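You operate a simulated robot arm through the tools that you are given. There is no shell and no other tool. Be economical: measure what you need, move in short steps, check, and stop when the job is done.

You run a simulated robot arm. Do the job below in one go: nothing can be reset, and whatever is moved stays where it is left.

## Task
The oak tub is full: run the rest of the pulp into the yellow tub.
Fine: oak tub aside on the plank top of the crusher stand, yellow tub on the ring under the chute, zinc chute down till it stops running, then up again.

The check looks at the end state, three seconds after you hand in, the way a careful person would. Anything else that was tipped, shoved, dropped, spilled or broken makes it a failure.

## Robot
A 7-joint arm with a two-finger parallel gripper, fixed in place. Base frame: the origin is at the foot of the arm, x ahead of it, y to its left, z up; the work surface is at about z = 0.7. Lengths are in m, angles in rad, forces in N, time in s.
With the tool pointing down near the work surface it reaches from about 0.28 to 0.68 m from the base axis. Its first joint turns from -1.152 to 1.152 rad. Payload 1.57 kg.
Tool frame: the origin (TCP) lies between the finger pads and is the grasp point; the fingertips stand 0.03 m ahead of it; z points along the fingers, y is the line along which they close. The gripper opens to 0.11 m. The fingers are 0.024 m wide and 0.012 m thick; the gripper's body (0.048 by 0.112 m) begins 0.078 m behind the TCP.
Orientation is told as [roll, pitch, yaw] about the base's x, y, z axes, in that order, counted from this pose: with the fingers straight down and closing along the base's y, the tool's x points along the base's -x, its y along +y and its z along -z.

## Interface
- The arm moves only by the tool nudge_tool. Its argument "deltas" is a list that holds one entry, the list of rows, each a list of 7 numbers: the shift along the tool's x, y, z in m, then the turn, a rotation vector about the tool's x, y, z in degrees, then the opening, from 0 (shut) to 1 (fully open). In form: [[[dx, dy, dz, wx, wy, wz, grip], ...]]. A call has 1 to 12 rows; each row shifts and turns the commanded pose from where the row before left it, along the tool's axes as they then stand. Each row takes 0.2 s and may step no farther than 0.05 m and 0.15 rad from the row before; otherwise, or with a gripper value out of range, the whole call is refused. A pose out of reach is approached as far as the arm can. The call stops where the force on the tool passes 90 N (or 10 N more than at its start, if that is more) or the arm is blocked; 0.2 s more then pass. Each finger travels about 0.108 m/s and halts on what it meets, pressing with about 21 N; the grip force reading is that of the motor and also rises with nothing between the fingers. The clock runs only during rows and for 0.2 s after the last one: add rows that do not move to give the fingers time. It gives the time, the measured TCP pose, the force on the tool (base axes), the opening and the grip force at its end, in the units of the frame above (readings bear some noise).
- Cameras (640 x 400 px; columns grow to the right, rows downward): "scene" is fixed at [0.1647, -0.3986, 1.3928]; the picture's right is [0.75, -0.66, 0.00], its down [-0.45, -0.51, -0.74] and it looks along [0.49, 0.55, -0.68] (base axes); focal length 295 px, centre (320, 200). "wrist" rides on the gripper at [-0.036, 0, -0.08] in the tool frame; the picture's right is [0.00, -1.00, 0.00], its down [0.97, 0.00, -0.24] and it looks along [0.24, 0.00, 0.97] (tool axes); focal length 218 px, centre (320, 200). There is no depth. A picture from a camera that has moved, and an enlarged one, comes with that camera's place and axes in the base frame and with its lens.
- get_image(camera): a new picture of that camera. The clock stands still meanwhile.
- enlarge(camera, box): a new picture of the part [left, top, right, bottom] of that camera's present view, enlarged. The clock stands still meanwhile.
- job_done(): hands the job in; it is judged then, once.

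Go step by step. Nothing tells you positions but the pictures and the camera data: compare them with the known pose of the tool, close in by small moves and look again before you grip or let go. The budget is 120 turns and 76 pictures, counting those below and the enlarged ones. Unless the task says otherwise, let go and move clear before handing in, and close with one line.

The tools are called after "Call:" as name(argument=value, ...) on one line, values as JSON. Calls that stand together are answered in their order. nudge_tool: Moves the arm, as the interface text tells. Its arguments: {"type":"object","properties":{"deltas":{"type":"array","items":{"type":"array","items":{"type":"array","items":{"type":"number"}}}}},"required":["deltas"]} The other tools are called the same way: get_image (camera) takes a picture; enlarge (camera, box) takes an enlarged picture of a part of a camera's view; job_done () hands the job in.

At the start:

```text
clock: 0.0
ee_pos: [0.3945, -0.0686, 1.1535]
orientation: [0.001, 0.0, 0.0]
contact_force: [-0.6, -0.2, -0.2]
width: 0.1102
finger_force: 0.1
```

scene: 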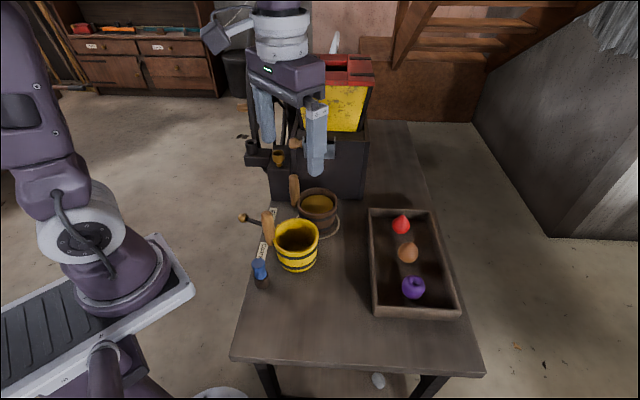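
wrist: 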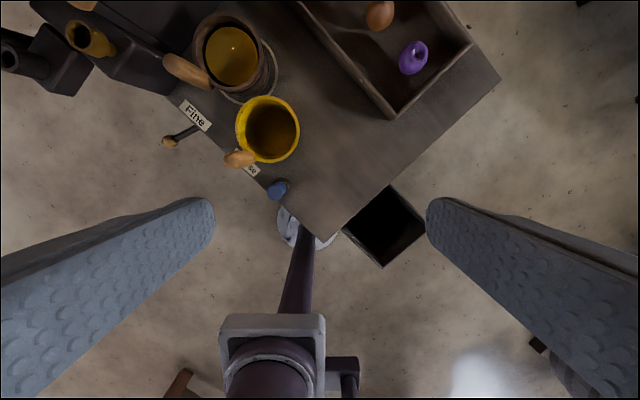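

I see an oak tub (brown) near the crusher, a yellow tub in front of it, and a crusher with a chute behind the gripper. I'll look closer at both before moving.

Call:
enlarge(camera="scene", box=[220, 120, 380, 300])

Call:
enlarge(camera="wrist", box=[0, 0, 320, 200])

Call:
enlarge(camera="scene", box=[230, 40, 390, 200])

```text
2.22 times, centred on (300, 210) of scene
camera zoom: at [0.1647, -0.3986, 1.3928], right [0.75, -0.66, 0.0], down [-0.45, -0.51, -0.74], along [0.49, 0.55, -0.68], focal length 656 px, centre (364, 178)
```

zoom: 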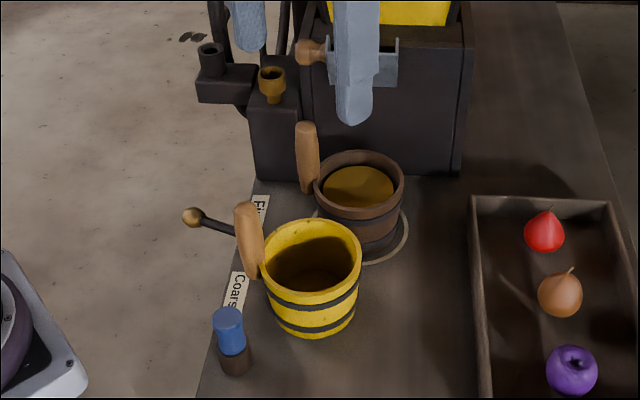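

```text
2.00 times, centred on (160, 100) of wrist
camera zoom: at [0.4296, -0.0678, 1.2317], right [0.0, -1.0, 0.0], down [-0.97, 0.0, 0.24], along [-0.24, 0.0, -0.97], focal length 436 px, centre (640, 400)
```

zoom: 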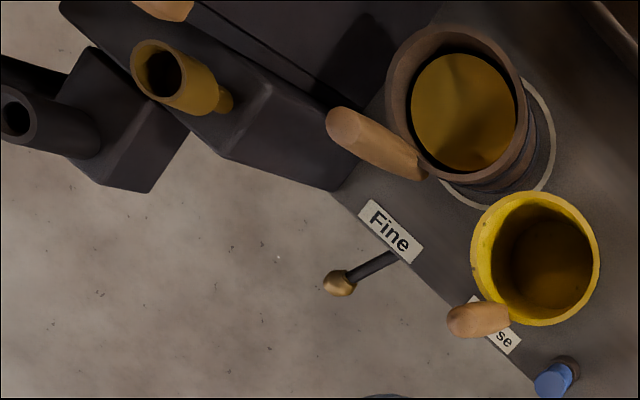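

```text
2.50 times, centred on (310, 120) of scene
camera zoom: at [0.1647, -0.3986, 1.3928], right [0.75, -0.66, 0.0], down [-0.45, -0.51, -0.74], along [0.49, 0.55, -0.68], focal length 738 px, centre (345, 400)
```

zoom: 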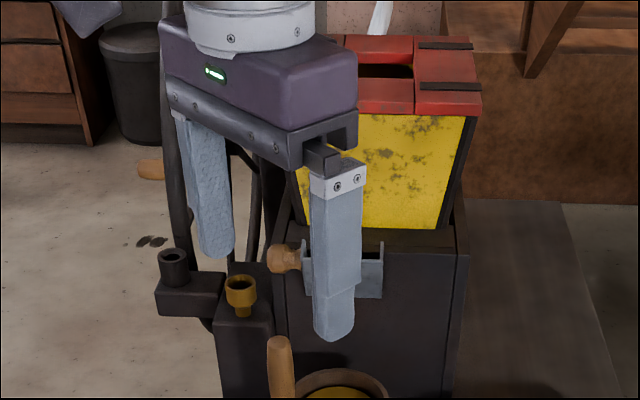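

Arm hides the chute, so I'll swing it left, high up, and look again.

Call:
nudge_tool(deltas=[[[0.02, 0.04, -0.02, 0, 0, 0, 1], [0.02, 0.045, 0, 0, 0, 0, 1], [0.02, 0.045, 0, 0, 0, 0, 1], [0, 0.05, 0, 0, 0, 0, 1], [0, 0.05, 0, 0, 0, 0, 1], [0, 0.05, 0, 0, 0, 0, 1]]])

Call:
get_image(camera="scene")

Call:
get_image(camera="wrist")

```text
clock: 1.4
ee_pos: [0.3327, 0.2109, 1.1737]
orientation: [0.001, -0.002, 0.0]
contact_force: [-0.5, 0.7, -0.4]
width: 0.11
finger_force: 0.0
```

```text
70 pictures are left
```

scene: 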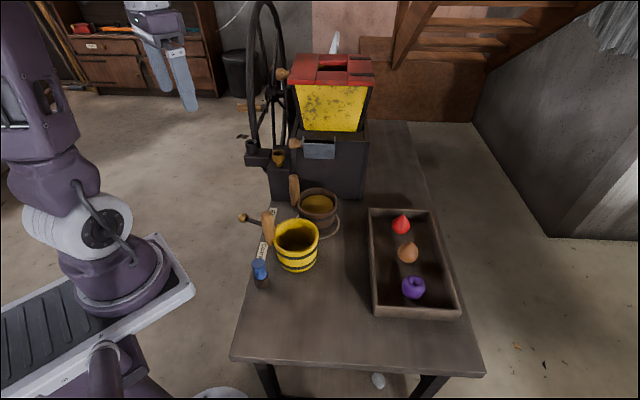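

```text
69 pictures are left
camera wrist: at [0.3665, 0.2109, 1.253], right [0.0, -1.0, 0.0], down [-0.97, 0.0, 0.24], along [-0.24, 0.0, -0.97], focal length 218 px, centre (320, 200)
```

wrist: 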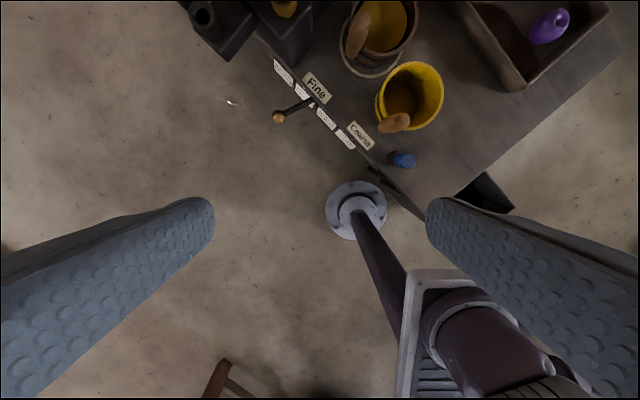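

Call:
enlarge(camera="scene", box=[240, 50, 400, 150])

Call:
enlarge(camera="scene", box=[230, 130, 390, 230])

Call:
enlarge(camera="wrist", box=[250, 50, 410, 150])

```text
4.00 times, centred on (320, 100) of scene
camera zoom: at [0.1646, -0.3986, 1.3928], right [0.75, -0.66, 0.0], down [-0.45, -0.51, -0.74], along [0.49, 0.55, -0.68], focal length 1181 px, centre (320, 600)
```

zoom: 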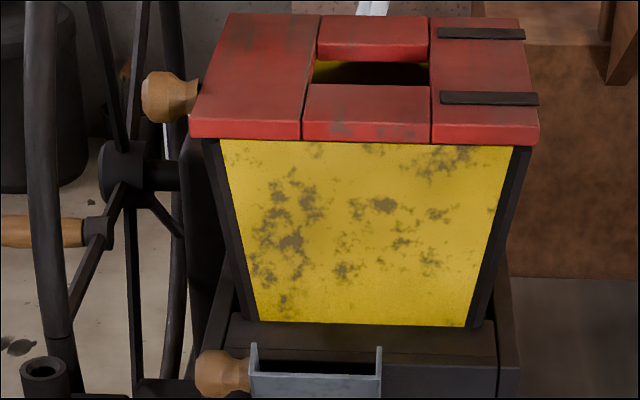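

```text
4.00 times, centred on (310, 180) of scene
camera zoom: at [0.1646, -0.3986, 1.3928], right [0.75, -0.66, 0.0], down [-0.45, -0.51, -0.74], along [0.49, 0.55, -0.68], focal length 1181 px, centre (360, 280)
```

zoom: 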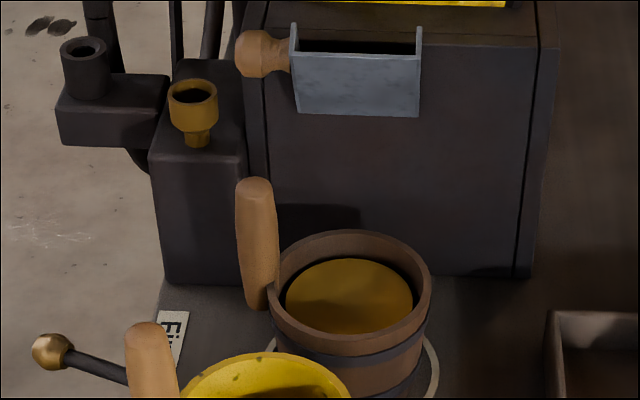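

```text
4.00 times, centred on (330, 100) of wrist
camera zoom: at [0.3665, 0.2109, 1.253], right [0.0, -1.0, 0.0], down [-0.97, 0.0, 0.24], along [-0.24, 0.0, -0.97], focal length 873 px, centre (280, 600)
```

zoom: 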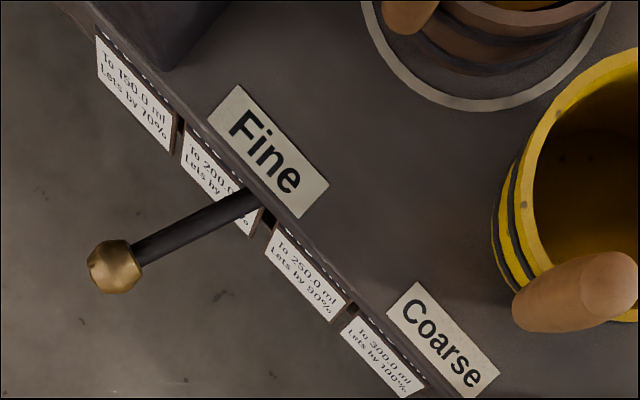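

The plank top with the tray is evidently the crusher stand; the chute (zinc, wooden knob) is raised above the oak tub, and the lever seems to stand at Fine. I'll turn the tool 45° to match the stand and tilt to view the crusher from the front.

Call:
nudge_tool(deltas=[[[-0.0154, -0.0394, 0.0248, 0, 0, 0, 1], [-0.0154, -0.0394, 0.0248, 0, 0, 0, 1], [-0.0154, -0.0394, 0.0248, 0, 0, 0, 1], [-0.0154, -0.0394, 0.0248, 0, 0, 0, 1], [-0.0154, -0.0394, 0.0248, 0, 0, 0, 1], [0, 0, 0, 0, 0, -7.5, 1], [0, 0, 0, 0, 0, -7.5, 1], [0, 0, 0, 0, 0, -7.5, 1], [0, 0, 0, 0, 0, -7.5, 1], [0, 0, 0, 0, 0, -7.5, 1], [0, 0, 0, 0, 0, -7.5, 1]]])

Call:
nudge_tool(deltas=[[[0, 0, 0, 0, -7.5, 0, 1], [0, 0, 0, 0, -7.5, 0, 1], [0, 0, 0, 0, -7.5, 0, 1], [0, 0, 0, 0, -7.5, 0, 1], [0, 0, 0, 0, -7.5, 0, 1], [0, 0, 0, 0, -7.5, 0, 1]]])

Call:
get_image(camera="wrist")

```text
clock: 3.8
ee_pos: [0.4114, 0.0145, 1.0489]
orientation: [-0.001, 0.0, 0.787]
contact_force: [0.4, 0.5, 0.1]
width: 0.11
finger_force: 0.1
```

```text
clock: 5.2
ee_pos: [0.4112, 0.0148, 1.0489]
orientation: [-0.001, -0.786, 0.784]
contact_force: [-1.0, 0.3, -0.3]
width: 0.1104
finger_force: 0.0
```

```text
65 pictures are left
camera wrist: at [0.389, -0.0072, 1.1298], right [0.71, -0.71, 0.0], down [-0.61, -0.6, -0.52], along [0.37, 0.37, -0.86], focal length 218 px, centre (320, 200)
```

wrist: 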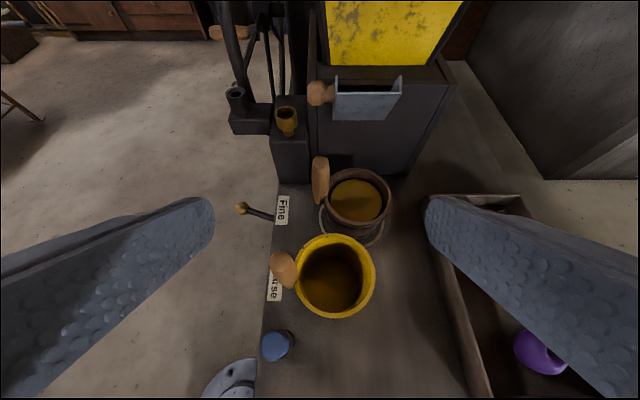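

Call:
enlarge(camera="wrist", box=[230, 60, 430, 185])

Call:
enlarge(camera="wrist", box=[220, 140, 420, 340])

```text
3.20 times, centred on (330, 122) of wrist
camera zoom: at [0.389, -0.0072, 1.1298], right [0.71, -0.71, 0.0], down [-0.61, -0.6, -0.52], along [0.37, 0.37, -0.86], focal length 698 px, centre (288, 448)
```

zoom: 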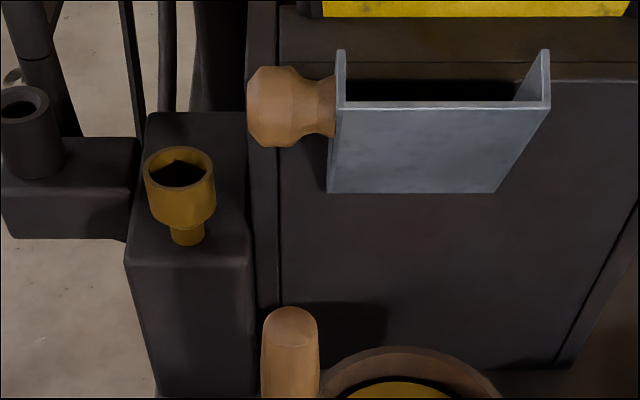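

```text
2.00 times, centred on (320, 240) of wrist
camera zoom: at [0.389, -0.0072, 1.1298], right [0.71, -0.71, 0.0], down [-0.61, -0.6, -0.52], along [0.37, 0.37, -0.86], focal length 436 px, centre (320, 120)
```

zoom: 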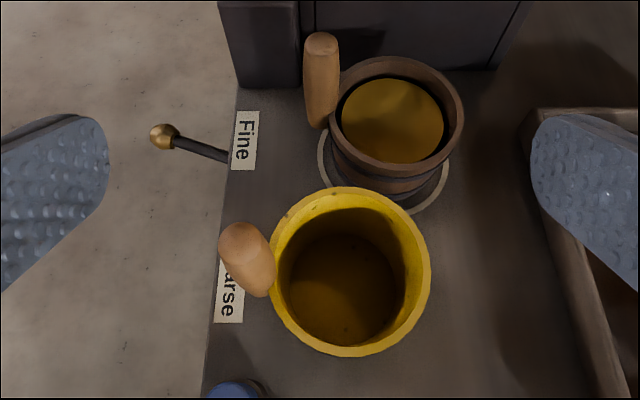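

The lever looks to be at the end of "Fine"; small cards hang on the stand's edge. I'll view that edge from the left to read the lever setting.

Call:
nudge_tool(deltas=[[[0, 0, 0, 0, 7.5, 0, 1], [0, 0, 0, 0, 7.5, 0, 1], [0, 0, 0, 0, 7.5, 0, 1], [0, 0, 0, 0, 7.5, 0, 1], [0, 0, 0, 0, 7.5, 0, 1], [0, 0, 0, 0, 7.5, 0, 1]]])

Call:
nudge_tool(deltas=[[[-0.0165, 0.0417, 0, 0, 0, 0, 1], [-0.0165, 0.0417, 0, 0, 0, 0, 1], [-0.0165, 0.0417, 0, 0, 0, 0, 1], [-0.0165, 0.0417, 0, 0, 0, 0, 1], [-0.0165, 0.0417, 0, 0, 0, 0, 1], [-0.0165, 0.0417, 0, 0, 0, 0, 1], [0, 0, 0, 8, 0, 0, 1], [0, 0, 0, 8, 0, 0, 1], [0, 0, 0, 8, 0, 0, 1], [0, 0, 0, 8, 0, 0, 1]]])

Call:
get_image(camera="wrist")

```text
clock: 6.6
ee_pos: [0.4107, 0.0144, 1.0486]
orientation: [-0.003, 0.002, 0.788]
contact_force: [0.1, -0.6, -1.2]
width: 0.11
finger_force: 0.0
```

```text
clock: 8.8
ee_pos: [0.3029, 0.262, 1.0496]
orientation: [-0.561, -0.002, 0.784]
contact_force: [0.3, -0.3, 0.7]
width: 0.1097
finger_force: 0.0
```

```text
62 pictures are left
camera wrist: at [0.2983, 0.3182, 1.1157], right [0.6, -0.6, 0.53], down [-0.78, -0.6, 0.2], along [0.2, -0.53, -0.82], focal length 218 px, centre (320, 200)
```

wrist: 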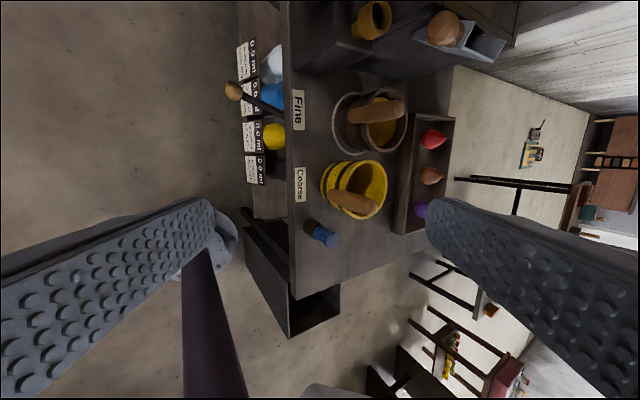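

Call:
enlarge(camera="wrist", box=[215, 20, 315, 220])

Call:
enlarge(camera="wrist", box=[225, 30, 305, 130])

Call:
enlarge(camera="wrist", box=[325, 0, 525, 125])

```text
2.00 times, centred on (265, 120) of wrist
camera zoom: at [0.2983, 0.3182, 1.1157], right [0.6, -0.6, 0.53], down [-0.78, -0.6, 0.2], along [0.2, -0.53, -0.82], focal length 436 px, centre (430, 360)
```

zoom: 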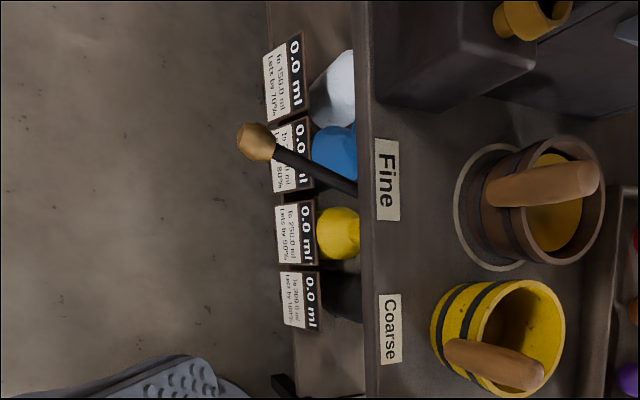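

```text
4.00 times, centred on (265, 80) of wrist
camera zoom: at [0.2983, 0.3182, 1.1157], right [0.6, -0.6, 0.53], down [-0.78, -0.6, 0.2], along [0.2, -0.53, -0.82], focal length 873 px, centre (540, 680)
```

zoom: 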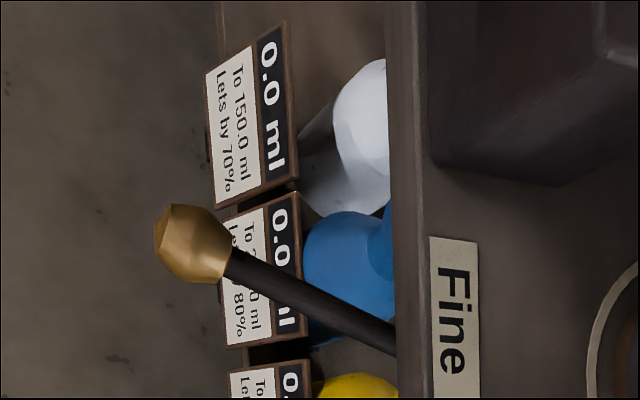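

```text
3.20 times, centred on (425, 62) of wrist
camera zoom: at [0.2983, 0.3182, 1.1157], right [0.6, -0.6, 0.53], down [-0.78, -0.6, 0.2], along [0.2, -0.53, -0.82], focal length 698 px, centre (-16, 640)
```

zoom: 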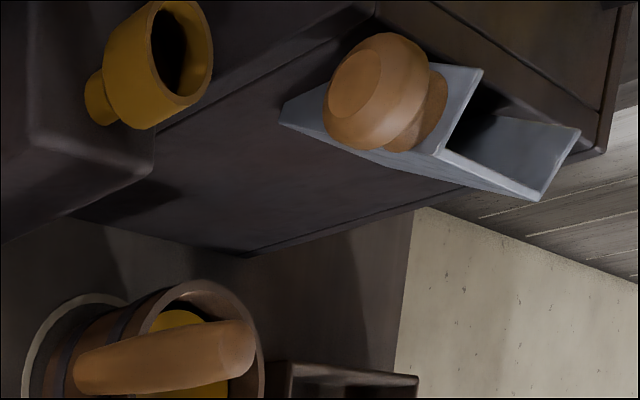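

The lever already stands at Fine, so I leave it. Working along the stand's axes (u into the crusher, v to the right), oak handle is at about u 0.494, v 0.285, top z≈0.87; yellow handle u 0.346, v 0.231. Next: go above the oak handle, tilted slightly back from the chute.

Call:
nudge_tool(deltas=[[[0, 0, 0, -8, 0, 0, 1], [0, 0, 0, -8, 0, 0, 1], [0, 0, 0, -8, 0, 0, 1], [0, 0, 0, -8, 0, 0, 1], [0, -0.043, 0, 0, 0, 0, 1], [0, -0.043, 0, 0, 0, 0, 1], [0, -0.043, 0, 0, 0, 0, 1], [0, -0.043, 0, 0, 0, 0, 1], [0, -0.043, 0, 0, 0, 0, 1], [0, -0.041, 0, 0, 0, 0, 1], [0, 0, 0, 0, -7.5, 0, 1], [0, 0, 0, 0, -7.5, 0, 1]]])

Call:
get_image(camera="wrist")

```text
clock: 11.4
ee_pos: [0.4869, 0.0797, 1.0483]
orientation: [0.001, -0.263, 0.785]
contact_force: [0.3, -0.1, 1.1]
width: 0.1102
finger_force: 0.0
```

```text
58 pictures are left
camera wrist: at [0.4955, 0.0909, 1.1342], right [0.71, -0.71, 0.0], down [-0.71, -0.71, -0.02], along [0.02, 0.01, -1.0], focal length 218 px, centre (320, 200)
```

wrist: 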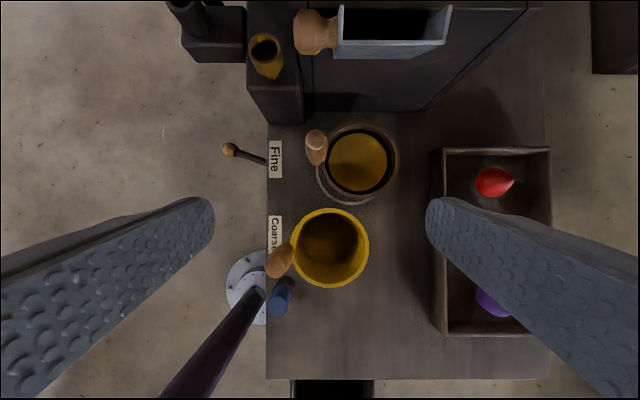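

The near-overhead view confirms the positions. Moving to just above the oak handle.

Call:
nudge_tool(deltas=[[[-0.0157, 0.0015, 0.0322, 0, 0, 0, 1], [-0.0157, 0.0015, 0.0322, 0, 0, 0, 1], [-0.0157, 0.0015, 0.0322, 0, 0, 0, 1], [-0.0157, 0.0015, 0.0322, 0, 0, 0, 1]]])

Call:
get_image(camera="wrist")

Call:
enlarge(camera="scene", box=[230, 90, 390, 240])

```text
clock: 12.4
ee_pos: [0.5487, 0.1539, 0.9395]
orientation: [0.001, -0.262, 0.785]
contact_force: [0.0, -0.3, -0.3]
width: 0.11
finger_force: 0.0
```

```text
57 pictures are left
camera wrist: at [0.5582, 0.1637, 1.0256], right [0.71, -0.71, 0.0], down [-0.71, -0.71, -0.02], along [0.01, 0.01, -1.0], focal length 218 px, centre (320, 200)
```

wrist: 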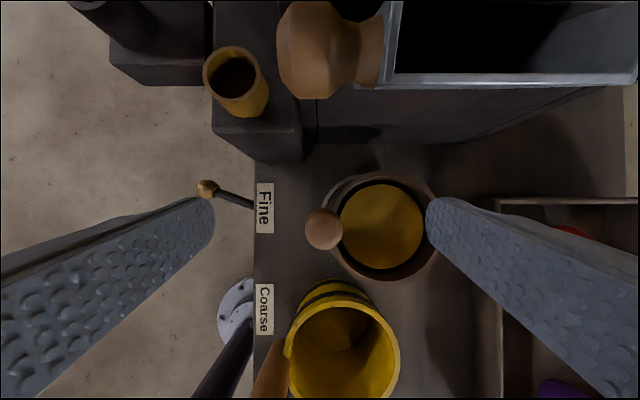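

```text
2.67 times, centred on (310, 165) of scene
camera zoom: at [0.1646, -0.3986, 1.3928], right [0.75, -0.66, 0.0], down [-0.45, -0.51, -0.74], along [0.49, 0.55, -0.68], focal length 787 px, centre (347, 293)
```

zoom: 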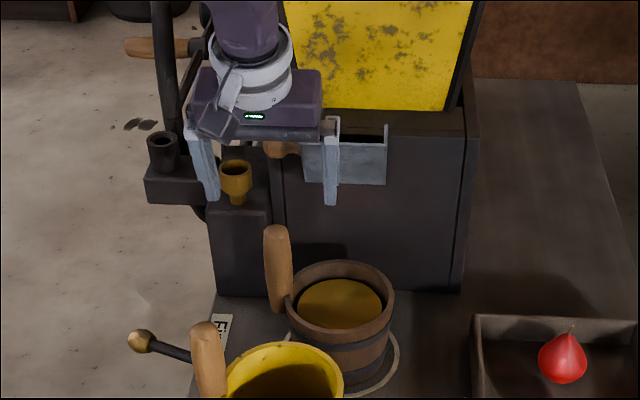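

Clear of the chute but close, so I tilt 15° more and lower onto the handle with open fingers.

Call:
nudge_tool(deltas=[[[0, 0, 0, 0, -7.5, 0, 1], [0, 0, 0, 0, -7.5, 0, 1], [0.0152, -0.0005, 0.0234, 0, 0, 0, 1], [0.0152, -0.0005, 0.0234, 0, 0, 0, 1], [0.0152, -0.0005, 0.0234, 0, 0, 0, 1], [0.0152, -0.0005, 0.0234, 0, 0, 0, 1]]])

Call:
get_image(camera="wrist")

Call:
enlarge(camera="scene", box=[230, 90, 390, 240])

```text
clock: 13.8
ee_pos: [0.5428, 0.1451, 0.8297]
orientation: [0.0, -0.524, 0.785]
contact_force: [-0.5, -0.3, 0.1]
width: 0.1103
finger_force: 0.0
```

```text
55 pictures are left
camera wrist: at [0.5372, 0.1396, 0.9165], right [0.71, -0.71, 0.0], down [-0.68, -0.68, -0.28], along [0.2, 0.2, -0.96], focal length 218 px, centre (320, 200)
```

wrist: 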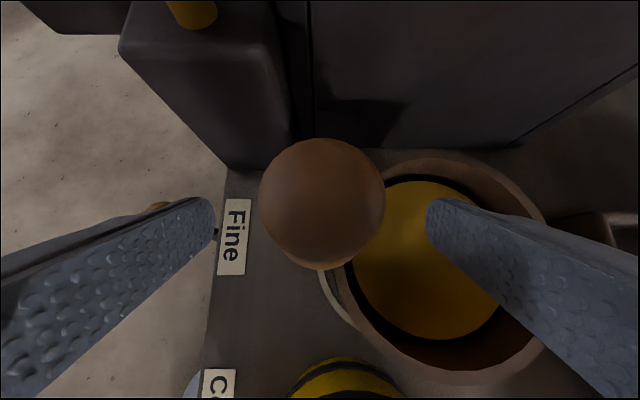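

```text
2.67 times, centred on (310, 165) of scene
camera zoom: at [0.1647, -0.3986, 1.3928], right [0.75, -0.66, 0.0], down [-0.45, -0.51, -0.74], along [0.49, 0.55, -0.68], focal length 787 px, centre (347, 293)
```

zoom: 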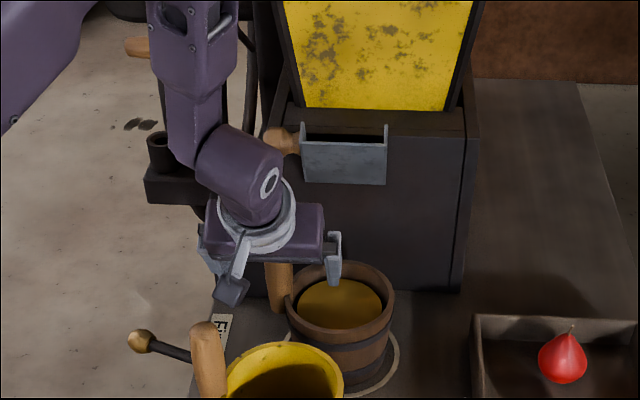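

The handle sits centrally between the fingers. A small forward trim, then close.

Call:
nudge_tool(deltas=[[[-0.006, 0, 0.0035, 0, 0, 0, 1], [0, 0, 0, 0, 0, 0, 0.6], [0, 0, 0, 0, 0, 0, 0.3], [0, 0, 0, 0, 0, 0, 0], [0, 0, 0, 0, 0, 0, 0], [0, 0, 0, 0, 0, 0, 0], [0, 0, 0, 0, 0, 0, 0]]])

Call:
enlarge(camera="scene", box=[230, 90, 390, 240])

```text
clock: 15.4
ee_pos: [0.5503, 0.1506, 0.83]
orientation: [0.0, -0.523, 0.785]
contact_force: [1.9, 0.6, 0.7]
width: 0.0305
finger_force: 20.8
```

```text
2.67 times, centred on (310, 165) of scene
camera zoom: at [0.1647, -0.3986, 1.3928], right [0.75, -0.66, 0.0], down [-0.45, -0.51, -0.74], along [0.49, 0.55, -0.68], focal length 787 px, centre (347, 293)
```

zoom: 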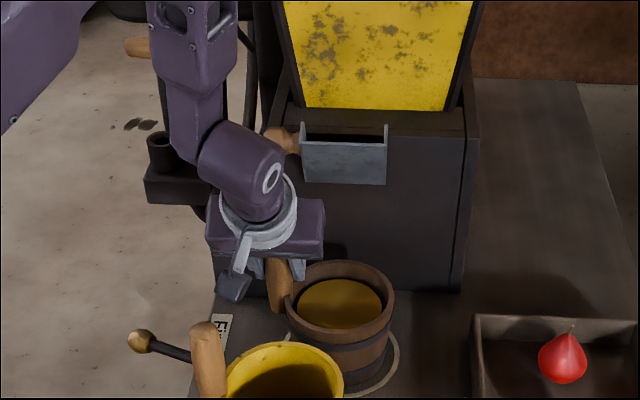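

Gripped at 0.03 m width. Lift 2 cm slowly and check.

Call:
nudge_tool(deltas=[[[-0.0025, 0, -0.0043, 0, 0, 0, 0], [-0.005, 0, -0.0087, 0, 0, 0, 0], [-0.0025, 0, -0.0043, 0, 0, 0, 0], [0, 0, 0, 0, 0, 0, 0]]])

Call:
enlarge(camera="scene", box=[230, 90, 390, 240])

```text
clock: 16.4
ee_pos: [0.5489, 0.1507, 0.8488]
orientation: [-0.001, -0.525, 0.785]
contact_force: [-0.1, -0.4, -3.8]
width: 0.0307
finger_force: 20.8
```

```text
2.67 times, centred on (310, 165) of scene
camera zoom: at [0.1647, -0.3986, 1.3928], right [0.75, -0.66, 0.0], down [-0.45, -0.51, -0.74], along [0.49, 0.55, -0.68], focal length 787 px, centre (347, 293)
```

zoom: 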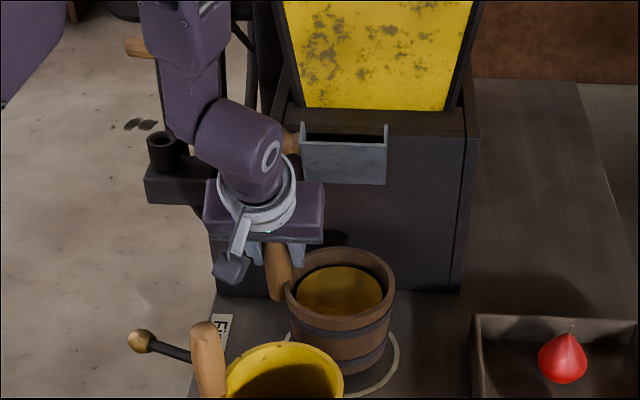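

Held level, about 0.4 kg. Lifting further to clear the yellow rim.

Call:
nudge_tool(deltas=[[[-0.003, 0, -0.007, 0, 0, 0, 0], [-0.0058, 0, -0.014, 0, 0, 0, 0], [-0.0058, 0, -0.014, 0, 0, 0, 0], [-0.0058, 0, -0.014, 0, 0, 0, 0], [-0.0058, 0, -0.014, 0, 0, 0, 0], [-0.0058, 0, -0.014, 0, 0, 0, 0], [-0.003, 0, -0.007, 0, 0, 0, 0], [0, 0, 0, 0, 0, 0, 0]]])

Call:
get_image(camera="scene")

```text
clock: 18.2
ee_pos: [0.5411, 0.1426, 0.9391]
orientation: [0.0, -0.523, 0.786]
contact_force: [-0.4, 0.3, -4.2]
width: 0.0306
finger_force: 21.1
```

```text
51 pictures are left
```

scene: 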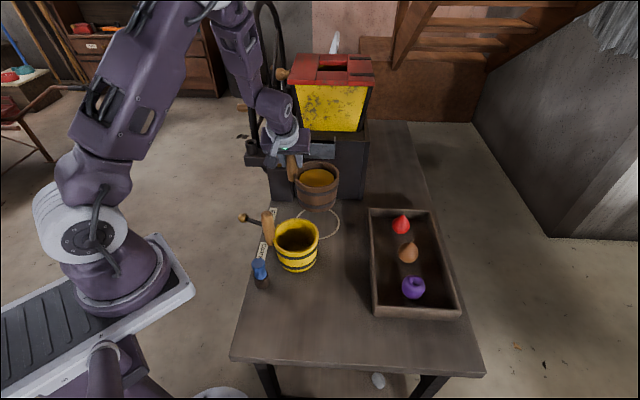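

Ring is now visible and the oak tub is clear of the chute. Carry it toward the near end of the stand, to the right of and beyond the yellow tub.

Call:
nudge_tool(deltas=[[[0.0094, -0.0012, -0.0083, 0, 0, 0, 0], [0.0187, -0.0024, -0.0166, 0, 0, 0, 0], [0.0187, -0.0024, -0.0166, 0, 0, 0, 0], [0.0187, -0.0024, -0.0166, 0, 0, 0, 0], [0.0187, -0.0024, -0.0166, 0, 0, 0, 0], [0.0187, -0.0024, -0.0166, 0, 0, 0, 0], [0.0212, -0.0024, -0.01225, 0, 0, 0, 0], [0.0212, -0.0024, -0.01225, 0, 0, 0, 0], [0.0212, -0.0024, -0.01225, 0, 0, 0, 0], [0.0212, -0.0024, -0.01225, 0, 0, 0, 0], [0.0212, -0.0024, -0.01225, 0, 0, 0, 0], [0.0106, -0.0012, -0.0061, 0, 0, 0, 0]]])

Call:
get_image(camera="scene")

```text
clock: 20.8
ee_pos: [0.3686, -0.0666, 0.9666]
orientation: [0.003, -0.526, 0.783]
contact_force: [-0.2, 0.0, -4.4]
width: 0.0304
finger_force: 20.7
out of reach, approached as far as the arm can: row 11
```

```text
50 pictures are left
```

scene: 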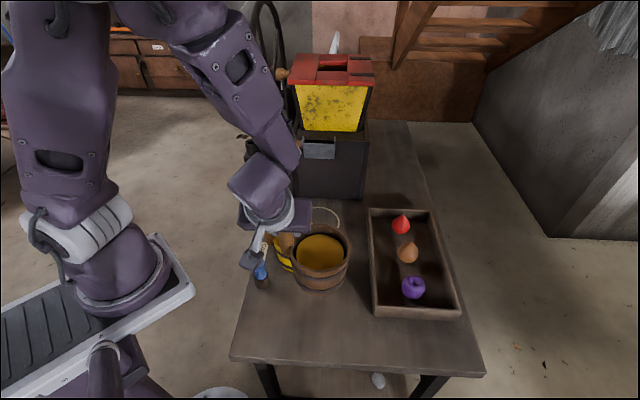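

At the near limit with this tilt; I shift right a bit and begin lowering.

Call:
nudge_tool(deltas=[[[0, -0.009, 0, 0, 0, 0, 0], [0, -0.009, 0, 0, 0, 0, 0], [0.005, 0, 0.0087, 0, 0, 0, 0], [0.0075, 0, 0.013, 0, 0, 0, 0], [0.0075, 0, 0.013, 0, 0, 0, 0], [0.005, 0, 0.0087, 0, 0, 0, 0]]])

Call:
get_image(camera="scene")

Call:
get_image(camera="wrist")

```text
clock: 22.2
ee_pos: [0.3828, -0.0789, 0.9161]
orientation: [0.0, -0.523, 0.785]
contact_force: [0.5, -0.1, -3.8]
width: 0.0306
finger_force: 21.0
```

```text
49 pictures are left
```

scene: 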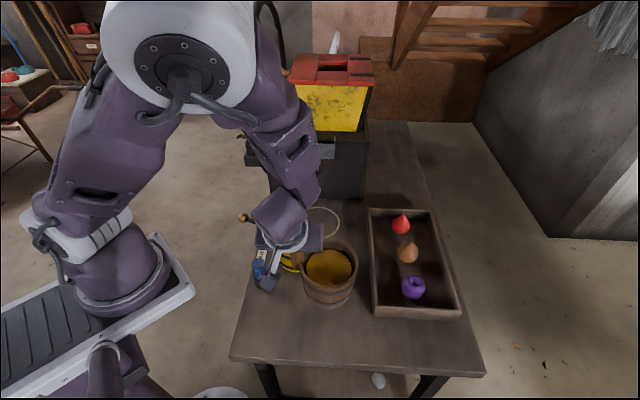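

```text
48 pictures are left
camera wrist: at [0.3763, -0.0852, 1.0028], right [0.71, -0.71, 0.0], down [-0.68, -0.68, -0.28], along [0.2, 0.2, -0.96], focal length 218 px, centre (320, 200)
```

wrist: 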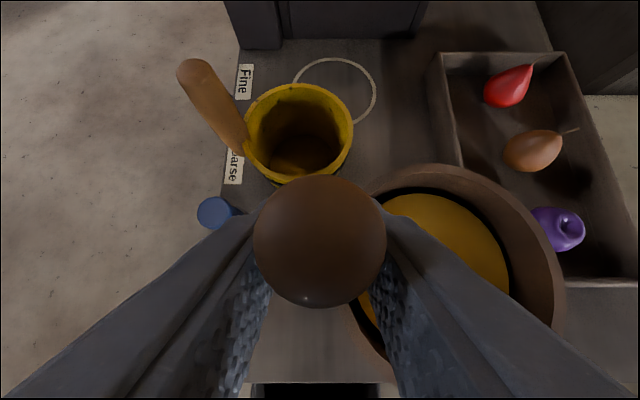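

Spot below is free of tray, bottle and yellow tub. Lowering to just above the top.

Call:
nudge_tool(deltas=[[[0.005, 0, 0.0087, 0, 0, 0, 0], [0.0075, 0, 0.013, 0, 0, 0, 0], [0.0075, 0, 0.013, 0, 0, 0, 0], [0.0075, 0, 0.013, 0, 0, 0, 0], [0.0075, 0, 0.013, 0, 0, 0, 0], [0.005, 0, 0.0087, 0, 0, 0, 0], [0, 0, 0, 0, 0, 0, 0]]])

Call:
enlarge(camera="scene", box=[230, 190, 430, 340])

```text
clock: 23.8
ee_pos: [0.3937, -0.0955, 0.8477]
orientation: [0.004, -0.521, 0.786]
contact_force: [-0.5, -0.4, -3.7]
width: 0.0304
finger_force: 21.2
out of reach, approached as far as the arm can: row 4, 5, 6
```

```text
2.67 times, centred on (330, 265) of scene
camera zoom: at [0.1647, -0.3986, 1.3928], right [0.75, -0.66, 0.0], down [-0.45, -0.51, -0.74], along [0.49, 0.55, -0.68], focal length 787 px, centre (293, 27)
```

zoom: 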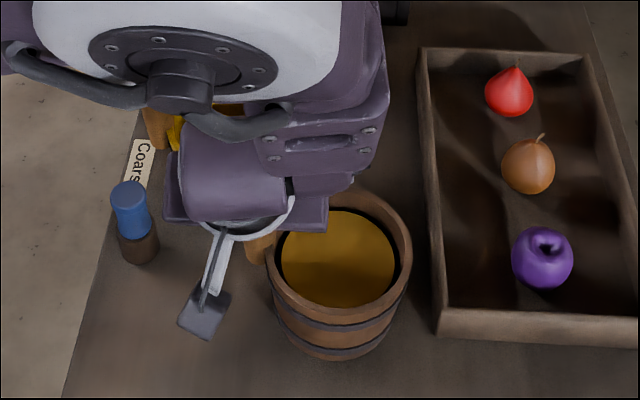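

The arm is at its near limit again. I'll go slightly back toward the crusher and right, where it reaches lower, still free of both neighbours.

Call:
nudge_tool(deltas=[[[-0.0087, -0.003, 0.005, 0, 0, 0, 0], [-0.0087, -0.003, 0.005, 0, 0, 0, 0], [0, 0, 0, 0, 0, 0, 0]]])

```text
clock: 24.6
ee_pos: [0.4137, -0.084, 0.8479]
orientation: [0.0, -0.525, 0.786]
contact_force: [0.7, -0.1, -4.4]
width: 0.0305
finger_force: 20.7
```

Call:
nudge_tool(deltas=[[[-0.0043, 0.005, 0.0025, 0, 0, 0, 0], [0, 0.005, 0, 0, 0, 0, 0], [0.0025, 0, 0.0043, 0, 0, 0, 0], [0.0025, 0, 0.0043, 0, 0, 0, 0], [0, 0, 0, 0, 0, 0, 0]]])

Call:
enlarge(camera="scene", box=[230, 190, 430, 340])

Call:
get_image(camera="wrist")

```text
clock: 25.8
ee_pos: [0.4108, -0.0735, 0.8371]
orientation: [0.0, -0.525, 0.785]
contact_force: [-0.1, -0.5, -4.4]
width: 0.0303
finger_force: 20.7
```

```text
2.67 times, centred on (330, 265) of scene
camera zoom: at [0.1647, -0.3986, 1.3928], right [0.75, -0.66, 0.0], down [-0.45, -0.51, -0.74], along [0.49, 0.55, -0.68], focal length 787 px, centre (293, 27)
```

zoom: 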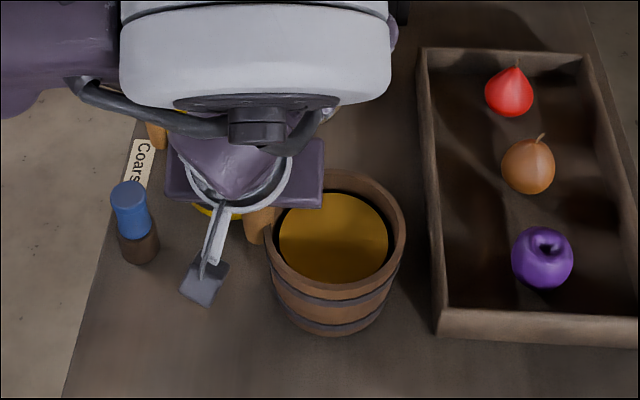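

```text
45 pictures are left
camera wrist: at [0.4037, -0.0798, 0.9241], right [0.71, -0.71, 0.0], down [-0.68, -0.68, -0.28], along [0.2, 0.2, -0.96], focal length 218 px, centre (320, 200)
```

wrist: 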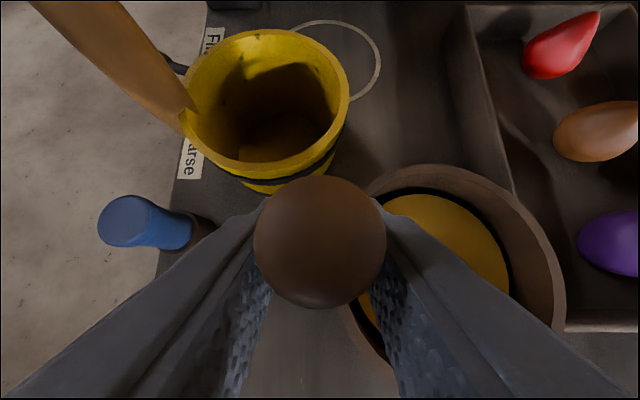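

Call:
nudge_tool(deltas=[[[0.0015, 0, 0.0026, 0, 0, 0, 0], [0.0015, 0, 0.0026, 0, 0, 0, 0], [0.001, 0, 0.0017, 0, 0, 0, 0], [0, 0, 0, 0, 0, 0, 0]]])

```text
clock: 26.8
ee_pos: [0.4102, -0.0742, 0.83]
orientation: [-0.001, -0.526, 0.786]
contact_force: [-2.4, -1.9, 17.5]
width: 0.0308
finger_force: 21.4
```

Touchdown. Ease off and open.

Call:
nudge_tool(deltas=[[[-0.0005, 0, -0.0009, 0, 0, 0, 0], [0, 0, 0, 0, 0, 0, 0.4], [0, 0, 0, 0, 0, 0, 0.8], [0, 0, 0, 0, 0, 0, 0.8], [0, 0, 0, 0, 0, 0, 0.8]]])

Call:
get_image(camera="wrist")

```text
clock: 28.0
ee_pos: [0.4106, -0.0754, 0.8315]
orientation: [-0.001, -0.521, 0.785]
contact_force: [0.1, -0.1, -0.5]
width: 0.0882
finger_force: 0.1
```

```text
44 pictures are left
camera wrist: at [0.4034, -0.0809, 0.9174], right [0.71, -0.71, 0.0], down [-0.68, -0.68, -0.28], along [0.2, 0.2, -0.96], focal length 218 px, centre (320, 200)
```

wrist: 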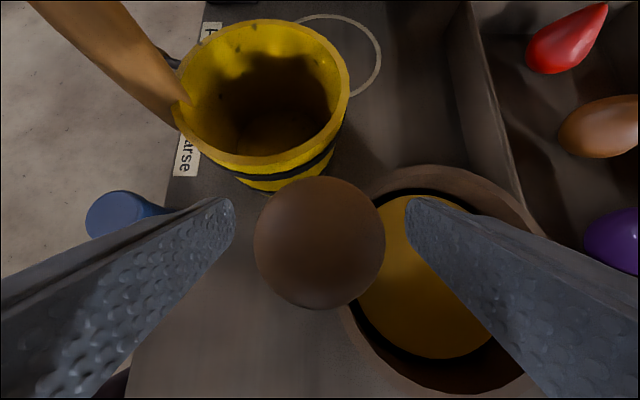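

Oak tub released and standing. Rising straight up, then over to the yellow handle with less tilt.

Call:
nudge_tool(deltas=[[[-0.01, 0, -0.0173, 0, 0, 0, 0.9], [-0.02, 0, -0.0346, 0, 0, 0, 1], [-0.02, 0, -0.0346, 0, 0, 0, 1], [-0.02, 0, -0.0346, 0, 0, 0, 1], [-0.0187, 0.0226, 0.0108, 0, 0, 0, 1], [-0.0187, 0.0226, 0.0108, 0, 0, 0, 1], [-0.0187, 0.0226, 0.0108, 0, 0, 0, 1], [-0.0187, 0.0226, 0.0108, 0, 0, 0, 1], [-0.0187, 0.0226, 0.0108, 0, 0, 0, 1], [0, 0, 0, 0, 7.5, 0, 1], [0, 0, 0, 0, 7.5, 0, 1]]])

Call:
get_image(camera="wrist")

Call:
get_image(camera="scene")

```text
clock: 30.4
ee_pos: [0.4045, 0.0813, 0.9704]
orientation: [0.001, -0.261, 0.787]
contact_force: [-0.1, -0.3, 0.3]
width: 0.1098
finger_force: 0.0
```

```text
43 pictures are left
camera wrist: at [0.4152, 0.0918, 1.0561], right [0.71, -0.71, 0.0], down [-0.71, -0.71, -0.02], along [0.01, 0.01, -1.0], focal length 218 px, centre (320, 200)
```

wrist: 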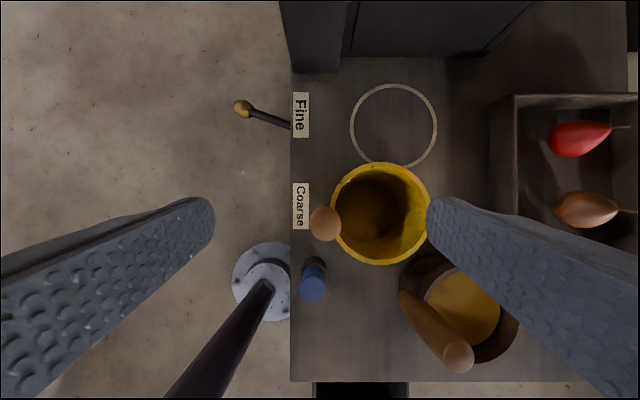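

```text
42 pictures are left
```

scene: 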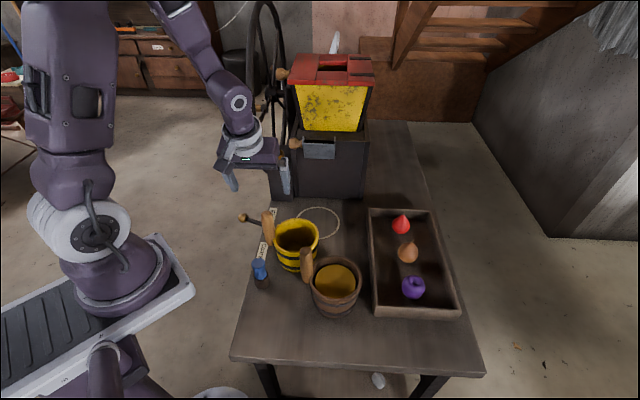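

Yellow handle lies between the fingers, ring centre at u 0.483, v 0.350. Lower over the handle.

Call:
nudge_tool(deltas=[[[0.0096, -0.0009, 0.0338, 0, 0, 0, 1], [0.0096, -0.0009, 0.0338, 0, 0, 0, 1], [0.0096, -0.0009, 0.0338, 0, 0, 0, 1], [0.0096, -0.0009, 0.0338, 0, 0, 0, 1]]])

Call:
get_image(camera="wrist")

```text
clock: 31.4
ee_pos: [0.4069, 0.0773, 0.8289]
orientation: [0.0, -0.263, 0.784]
contact_force: [0.0, 0.0, 0.4]
width: 0.11
finger_force: 0.1
```

```text
41 pictures are left
camera wrist: at [0.4158, 0.0875, 0.9151], right [0.71, -0.71, 0.0], down [-0.71, -0.71, -0.02], along [0.01, 0.01, -1.0], focal length 218 px, centre (320, 200)
```

wrist: 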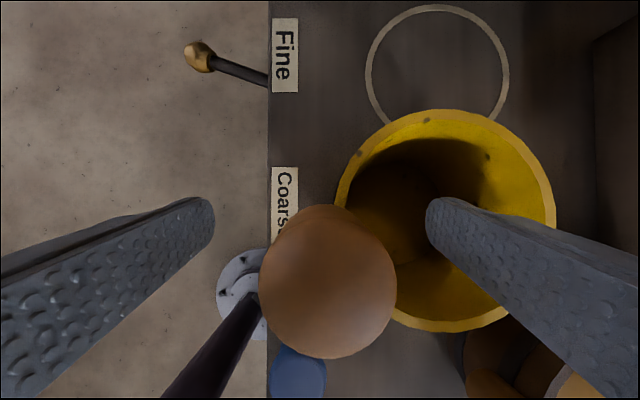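

Call:
nudge_tool(deltas=[[[0.003, -0.001, 0, 0, 0, 0, 1], [0, 0, 0, 0, 0, 0, 0.6], [0, 0, 0, 0, 0, 0, 0.3], [0, 0, 0, 0, 0, 0, 0], [0, 0, 0, 0, 0, 0, 0], [0, 0, 0, 0, 0, 0, 0], [-0.0026, 0, -0.0097, 0, 0, 0, 0], [-0.0026, 0, -0.0097, 0, 0, 0, 0], [0, 0, 0, 0, 0, 0, 0]]])

Call:
enlarge(camera="scene", box=[230, 150, 390, 330])

```text
clock: 33.4
ee_pos: [0.4052, 0.0741, 0.8496]
orientation: [0.001, -0.263, 0.786]
contact_force: [0.3, -0.8, -2.9]
width: 0.0302
finger_force: 20.8
```

```text
2.22 times, centred on (310, 240) of scene
camera zoom: at [0.1647, -0.3986, 1.3928], right [0.75, -0.66, 0.0], down [-0.45, -0.51, -0.74], along [0.49, 0.55, -0.68], focal length 656 px, centre (342, 111)
```

zoom: 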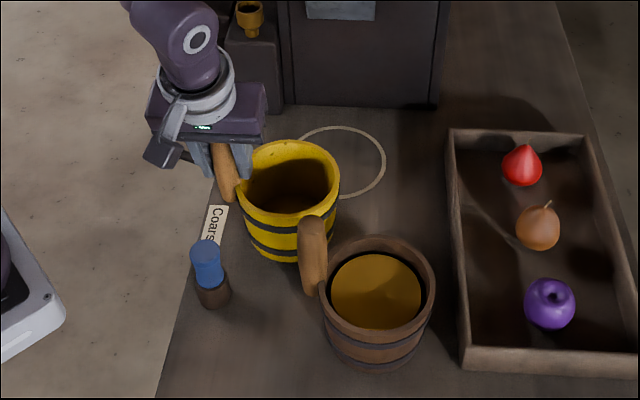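

Yellow tub is lifted and level. I turn it 30° so its handle will stand away from the chute knob, then carry it over the ring.

Call:
nudge_tool(deltas=[[[0, 0, 0, -1.94, 0, -7.24, 0], [0, 0, 0, -1.94, 0, -7.24, 0], [0, 0, 0, -1.94, 0, -7.24, 0], [0, 0, 0, -1.94, 0, -7.24, 0], [-0.0101, -0.0169, 0.0027, 0, 0, 0, 0], [-0.0101, -0.0169, 0.0027, 0, 0, 0, 0], [-0.0101, -0.0169, 0.0027, 0, 0, 0, 0], [-0.0101, -0.0169, 0.0027, 0, 0, 0, 0], [-0.0101, -0.0169, 0.0027, 0, 0, 0, 0], [-0.0101, -0.0169, 0.0027, 0, 0, 0, 0], [0, 0, 0, 0, 0, 0, 0]]])

Call:
get_image(camera="wrist")

Call:
enlarge(camera="scene", box=[230, 110, 390, 290])

```text
clock: 35.8
ee_pos: [0.5206, 0.1095, 0.8512]
orientation: [0.0, -0.262, 1.309]
contact_force: [-0.1, 0.3, -4.0]
width: 0.0305
finger_force: 21.6
```

```text
39 pictures are left
camera wrist: at [0.5242, 0.1231, 0.9357], right [0.97, -0.26, 0.0], down [-0.26, -0.97, -0.02], along [0.0, 0.02, -1.0], focal length 218 px, centre (320, 200)
```

wrist: 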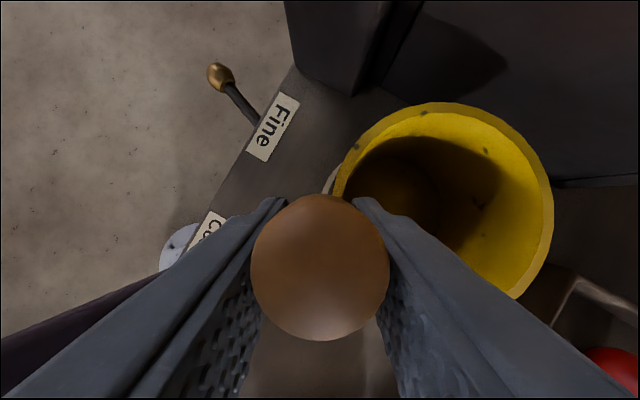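

```text
2.22 times, centred on (310, 200) of scene
camera zoom: at [0.1647, -0.3986, 1.3928], right [0.75, -0.66, 0.0], down [-0.45, -0.51, -0.74], along [0.49, 0.55, -0.68], focal length 656 px, centre (342, 200)
```

zoom: 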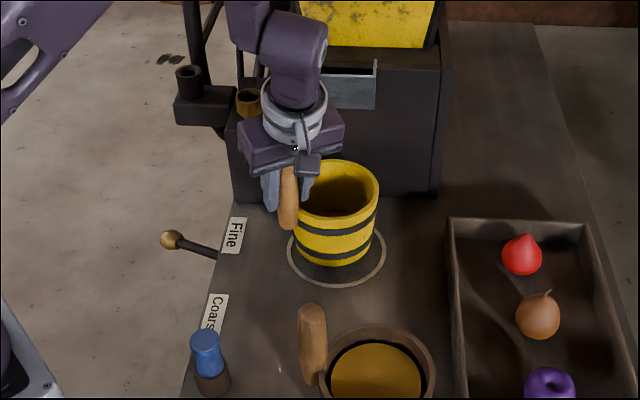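

Over the ring; lowering to just above the surface, then I'll compare the tub's foot with the ring.

Call:
nudge_tool(deltas=[[[0.0021, 0, 0.0077, 0, 0, 0, 0], [0.0021, 0, 0.0077, 0, 0, 0, 0], [0, 0, 0, 0, 0, 0, 0]]])

Call:
enlarge(camera="scene", box=[270, 150, 370, 260])

```text
clock: 36.6
ee_pos: [0.5197, 0.1097, 0.8341]
orientation: [0.0, -0.261, 1.31]
contact_force: [0.1, 0.8, -3.4]
width: 0.0305
finger_force: 20.8
```

```text
3.64 times, centred on (320, 205) of scene
camera zoom: at [0.1647, -0.3986, 1.3928], right [0.75, -0.66, 0.0], down [-0.45, -0.51, -0.74], along [0.49, 0.55, -0.68], focal length 1073 px, centre (320, 182)
```

zoom: 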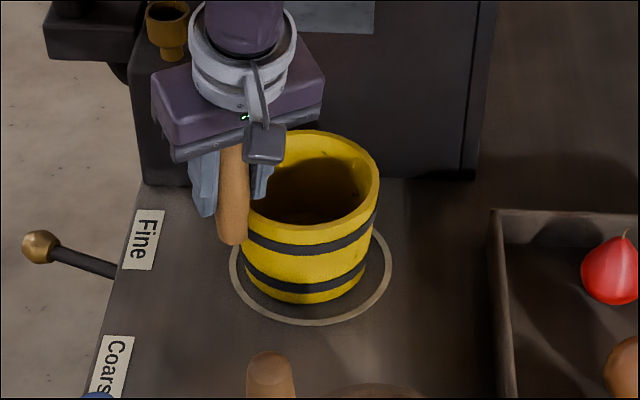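

Needs about 6 mm right and 4 mm toward the near end. Adjust, then set down.

Call:
nudge_tool(deltas=[[[0.0063, -0.0032, -0.0017, 0, 0, 0, 0], [0.0008, 0, 0.0029, 0, 0, 0, 0], [0.0006, 0, 0.0021, 0, 0, 0, 0], [0, 0, 0, 0, 0, 0, 0]]])

Call:
enlarge(camera="scene", box=[270, 150, 370, 260])

```text
clock: 37.6
ee_pos: [0.521, 0.1004, 0.8291]
orientation: [0.001, -0.262, 1.31]
contact_force: [-5.2, -2.5, 11.7]
width: 0.0305
finger_force: 21.0
```

```text
3.64 times, centred on (320, 205) of scene
camera zoom: at [0.1643, -0.3987, 1.3928], right [0.75, -0.66, 0.0], down [-0.45, -0.51, -0.74], along [0.49, 0.55, -0.67], focal length 1073 px, centre (320, 182)
```

zoom: 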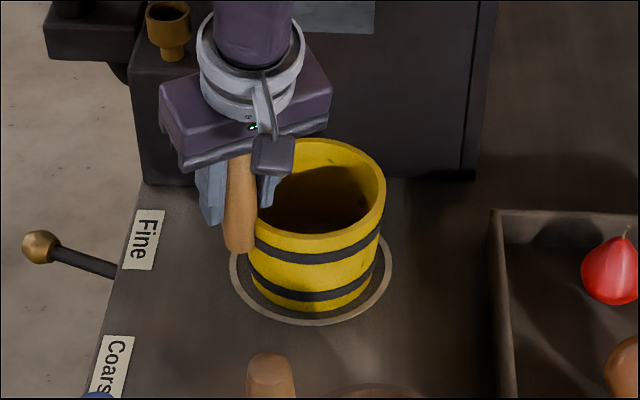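

Centred on the ring. Release and rise.

Call:
nudge_tool(deltas=[[[0, 0, 0, 0, 0, 0, 0.4], [0, 0, 0, 0, 0, 0, 0.8], [0, 0, 0, 0, 0, 0, 0.8], [0, 0, 0, 0, 0, 0, 0.8], [-0.0026, 0, -0.0097, 0, 0, 0, 0.8], [-0.0104, 0, -0.0386, 0, 0, 0, 0.8], [-0.0104, 0, -0.0386, 0, 0, 0, 0.8], [-0.0104, 0, -0.0386, 0, 0, 0, 0.8], [-0.0104, 0, -0.0386, 0, 0, 0, 0.8]]])

Call:
get_image(camera="wrist")

Call:
get_image(camera="scene")

```text
clock: 39.6
ee_pos: [0.5215, 0.101, 0.998]
orientation: [0.0, -0.263, 1.309]
contact_force: [0.5, 0.0, -0.1]
width: 0.0879
finger_force: 0.0
```

```text
35 pictures are left
camera wrist: at [0.5244, 0.1148, 1.0841], right [0.97, -0.26, 0.0], down [-0.26, -0.97, -0.02], along [0.0, 0.02, -1.0], focal length 218 px, centre (320, 200)
```

wrist: 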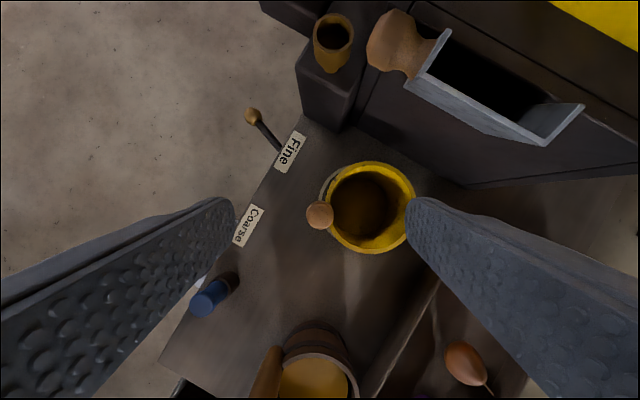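

```text
34 pictures are left
```

scene: 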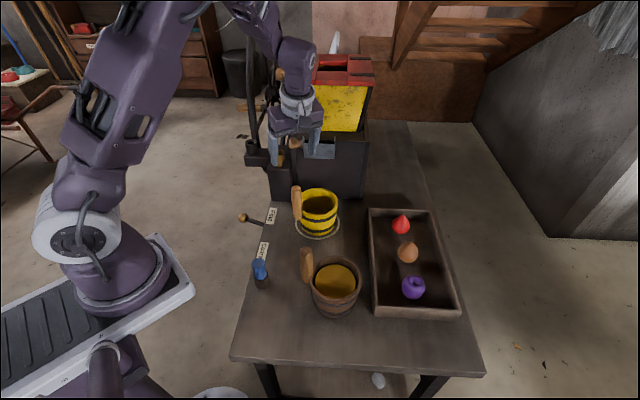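

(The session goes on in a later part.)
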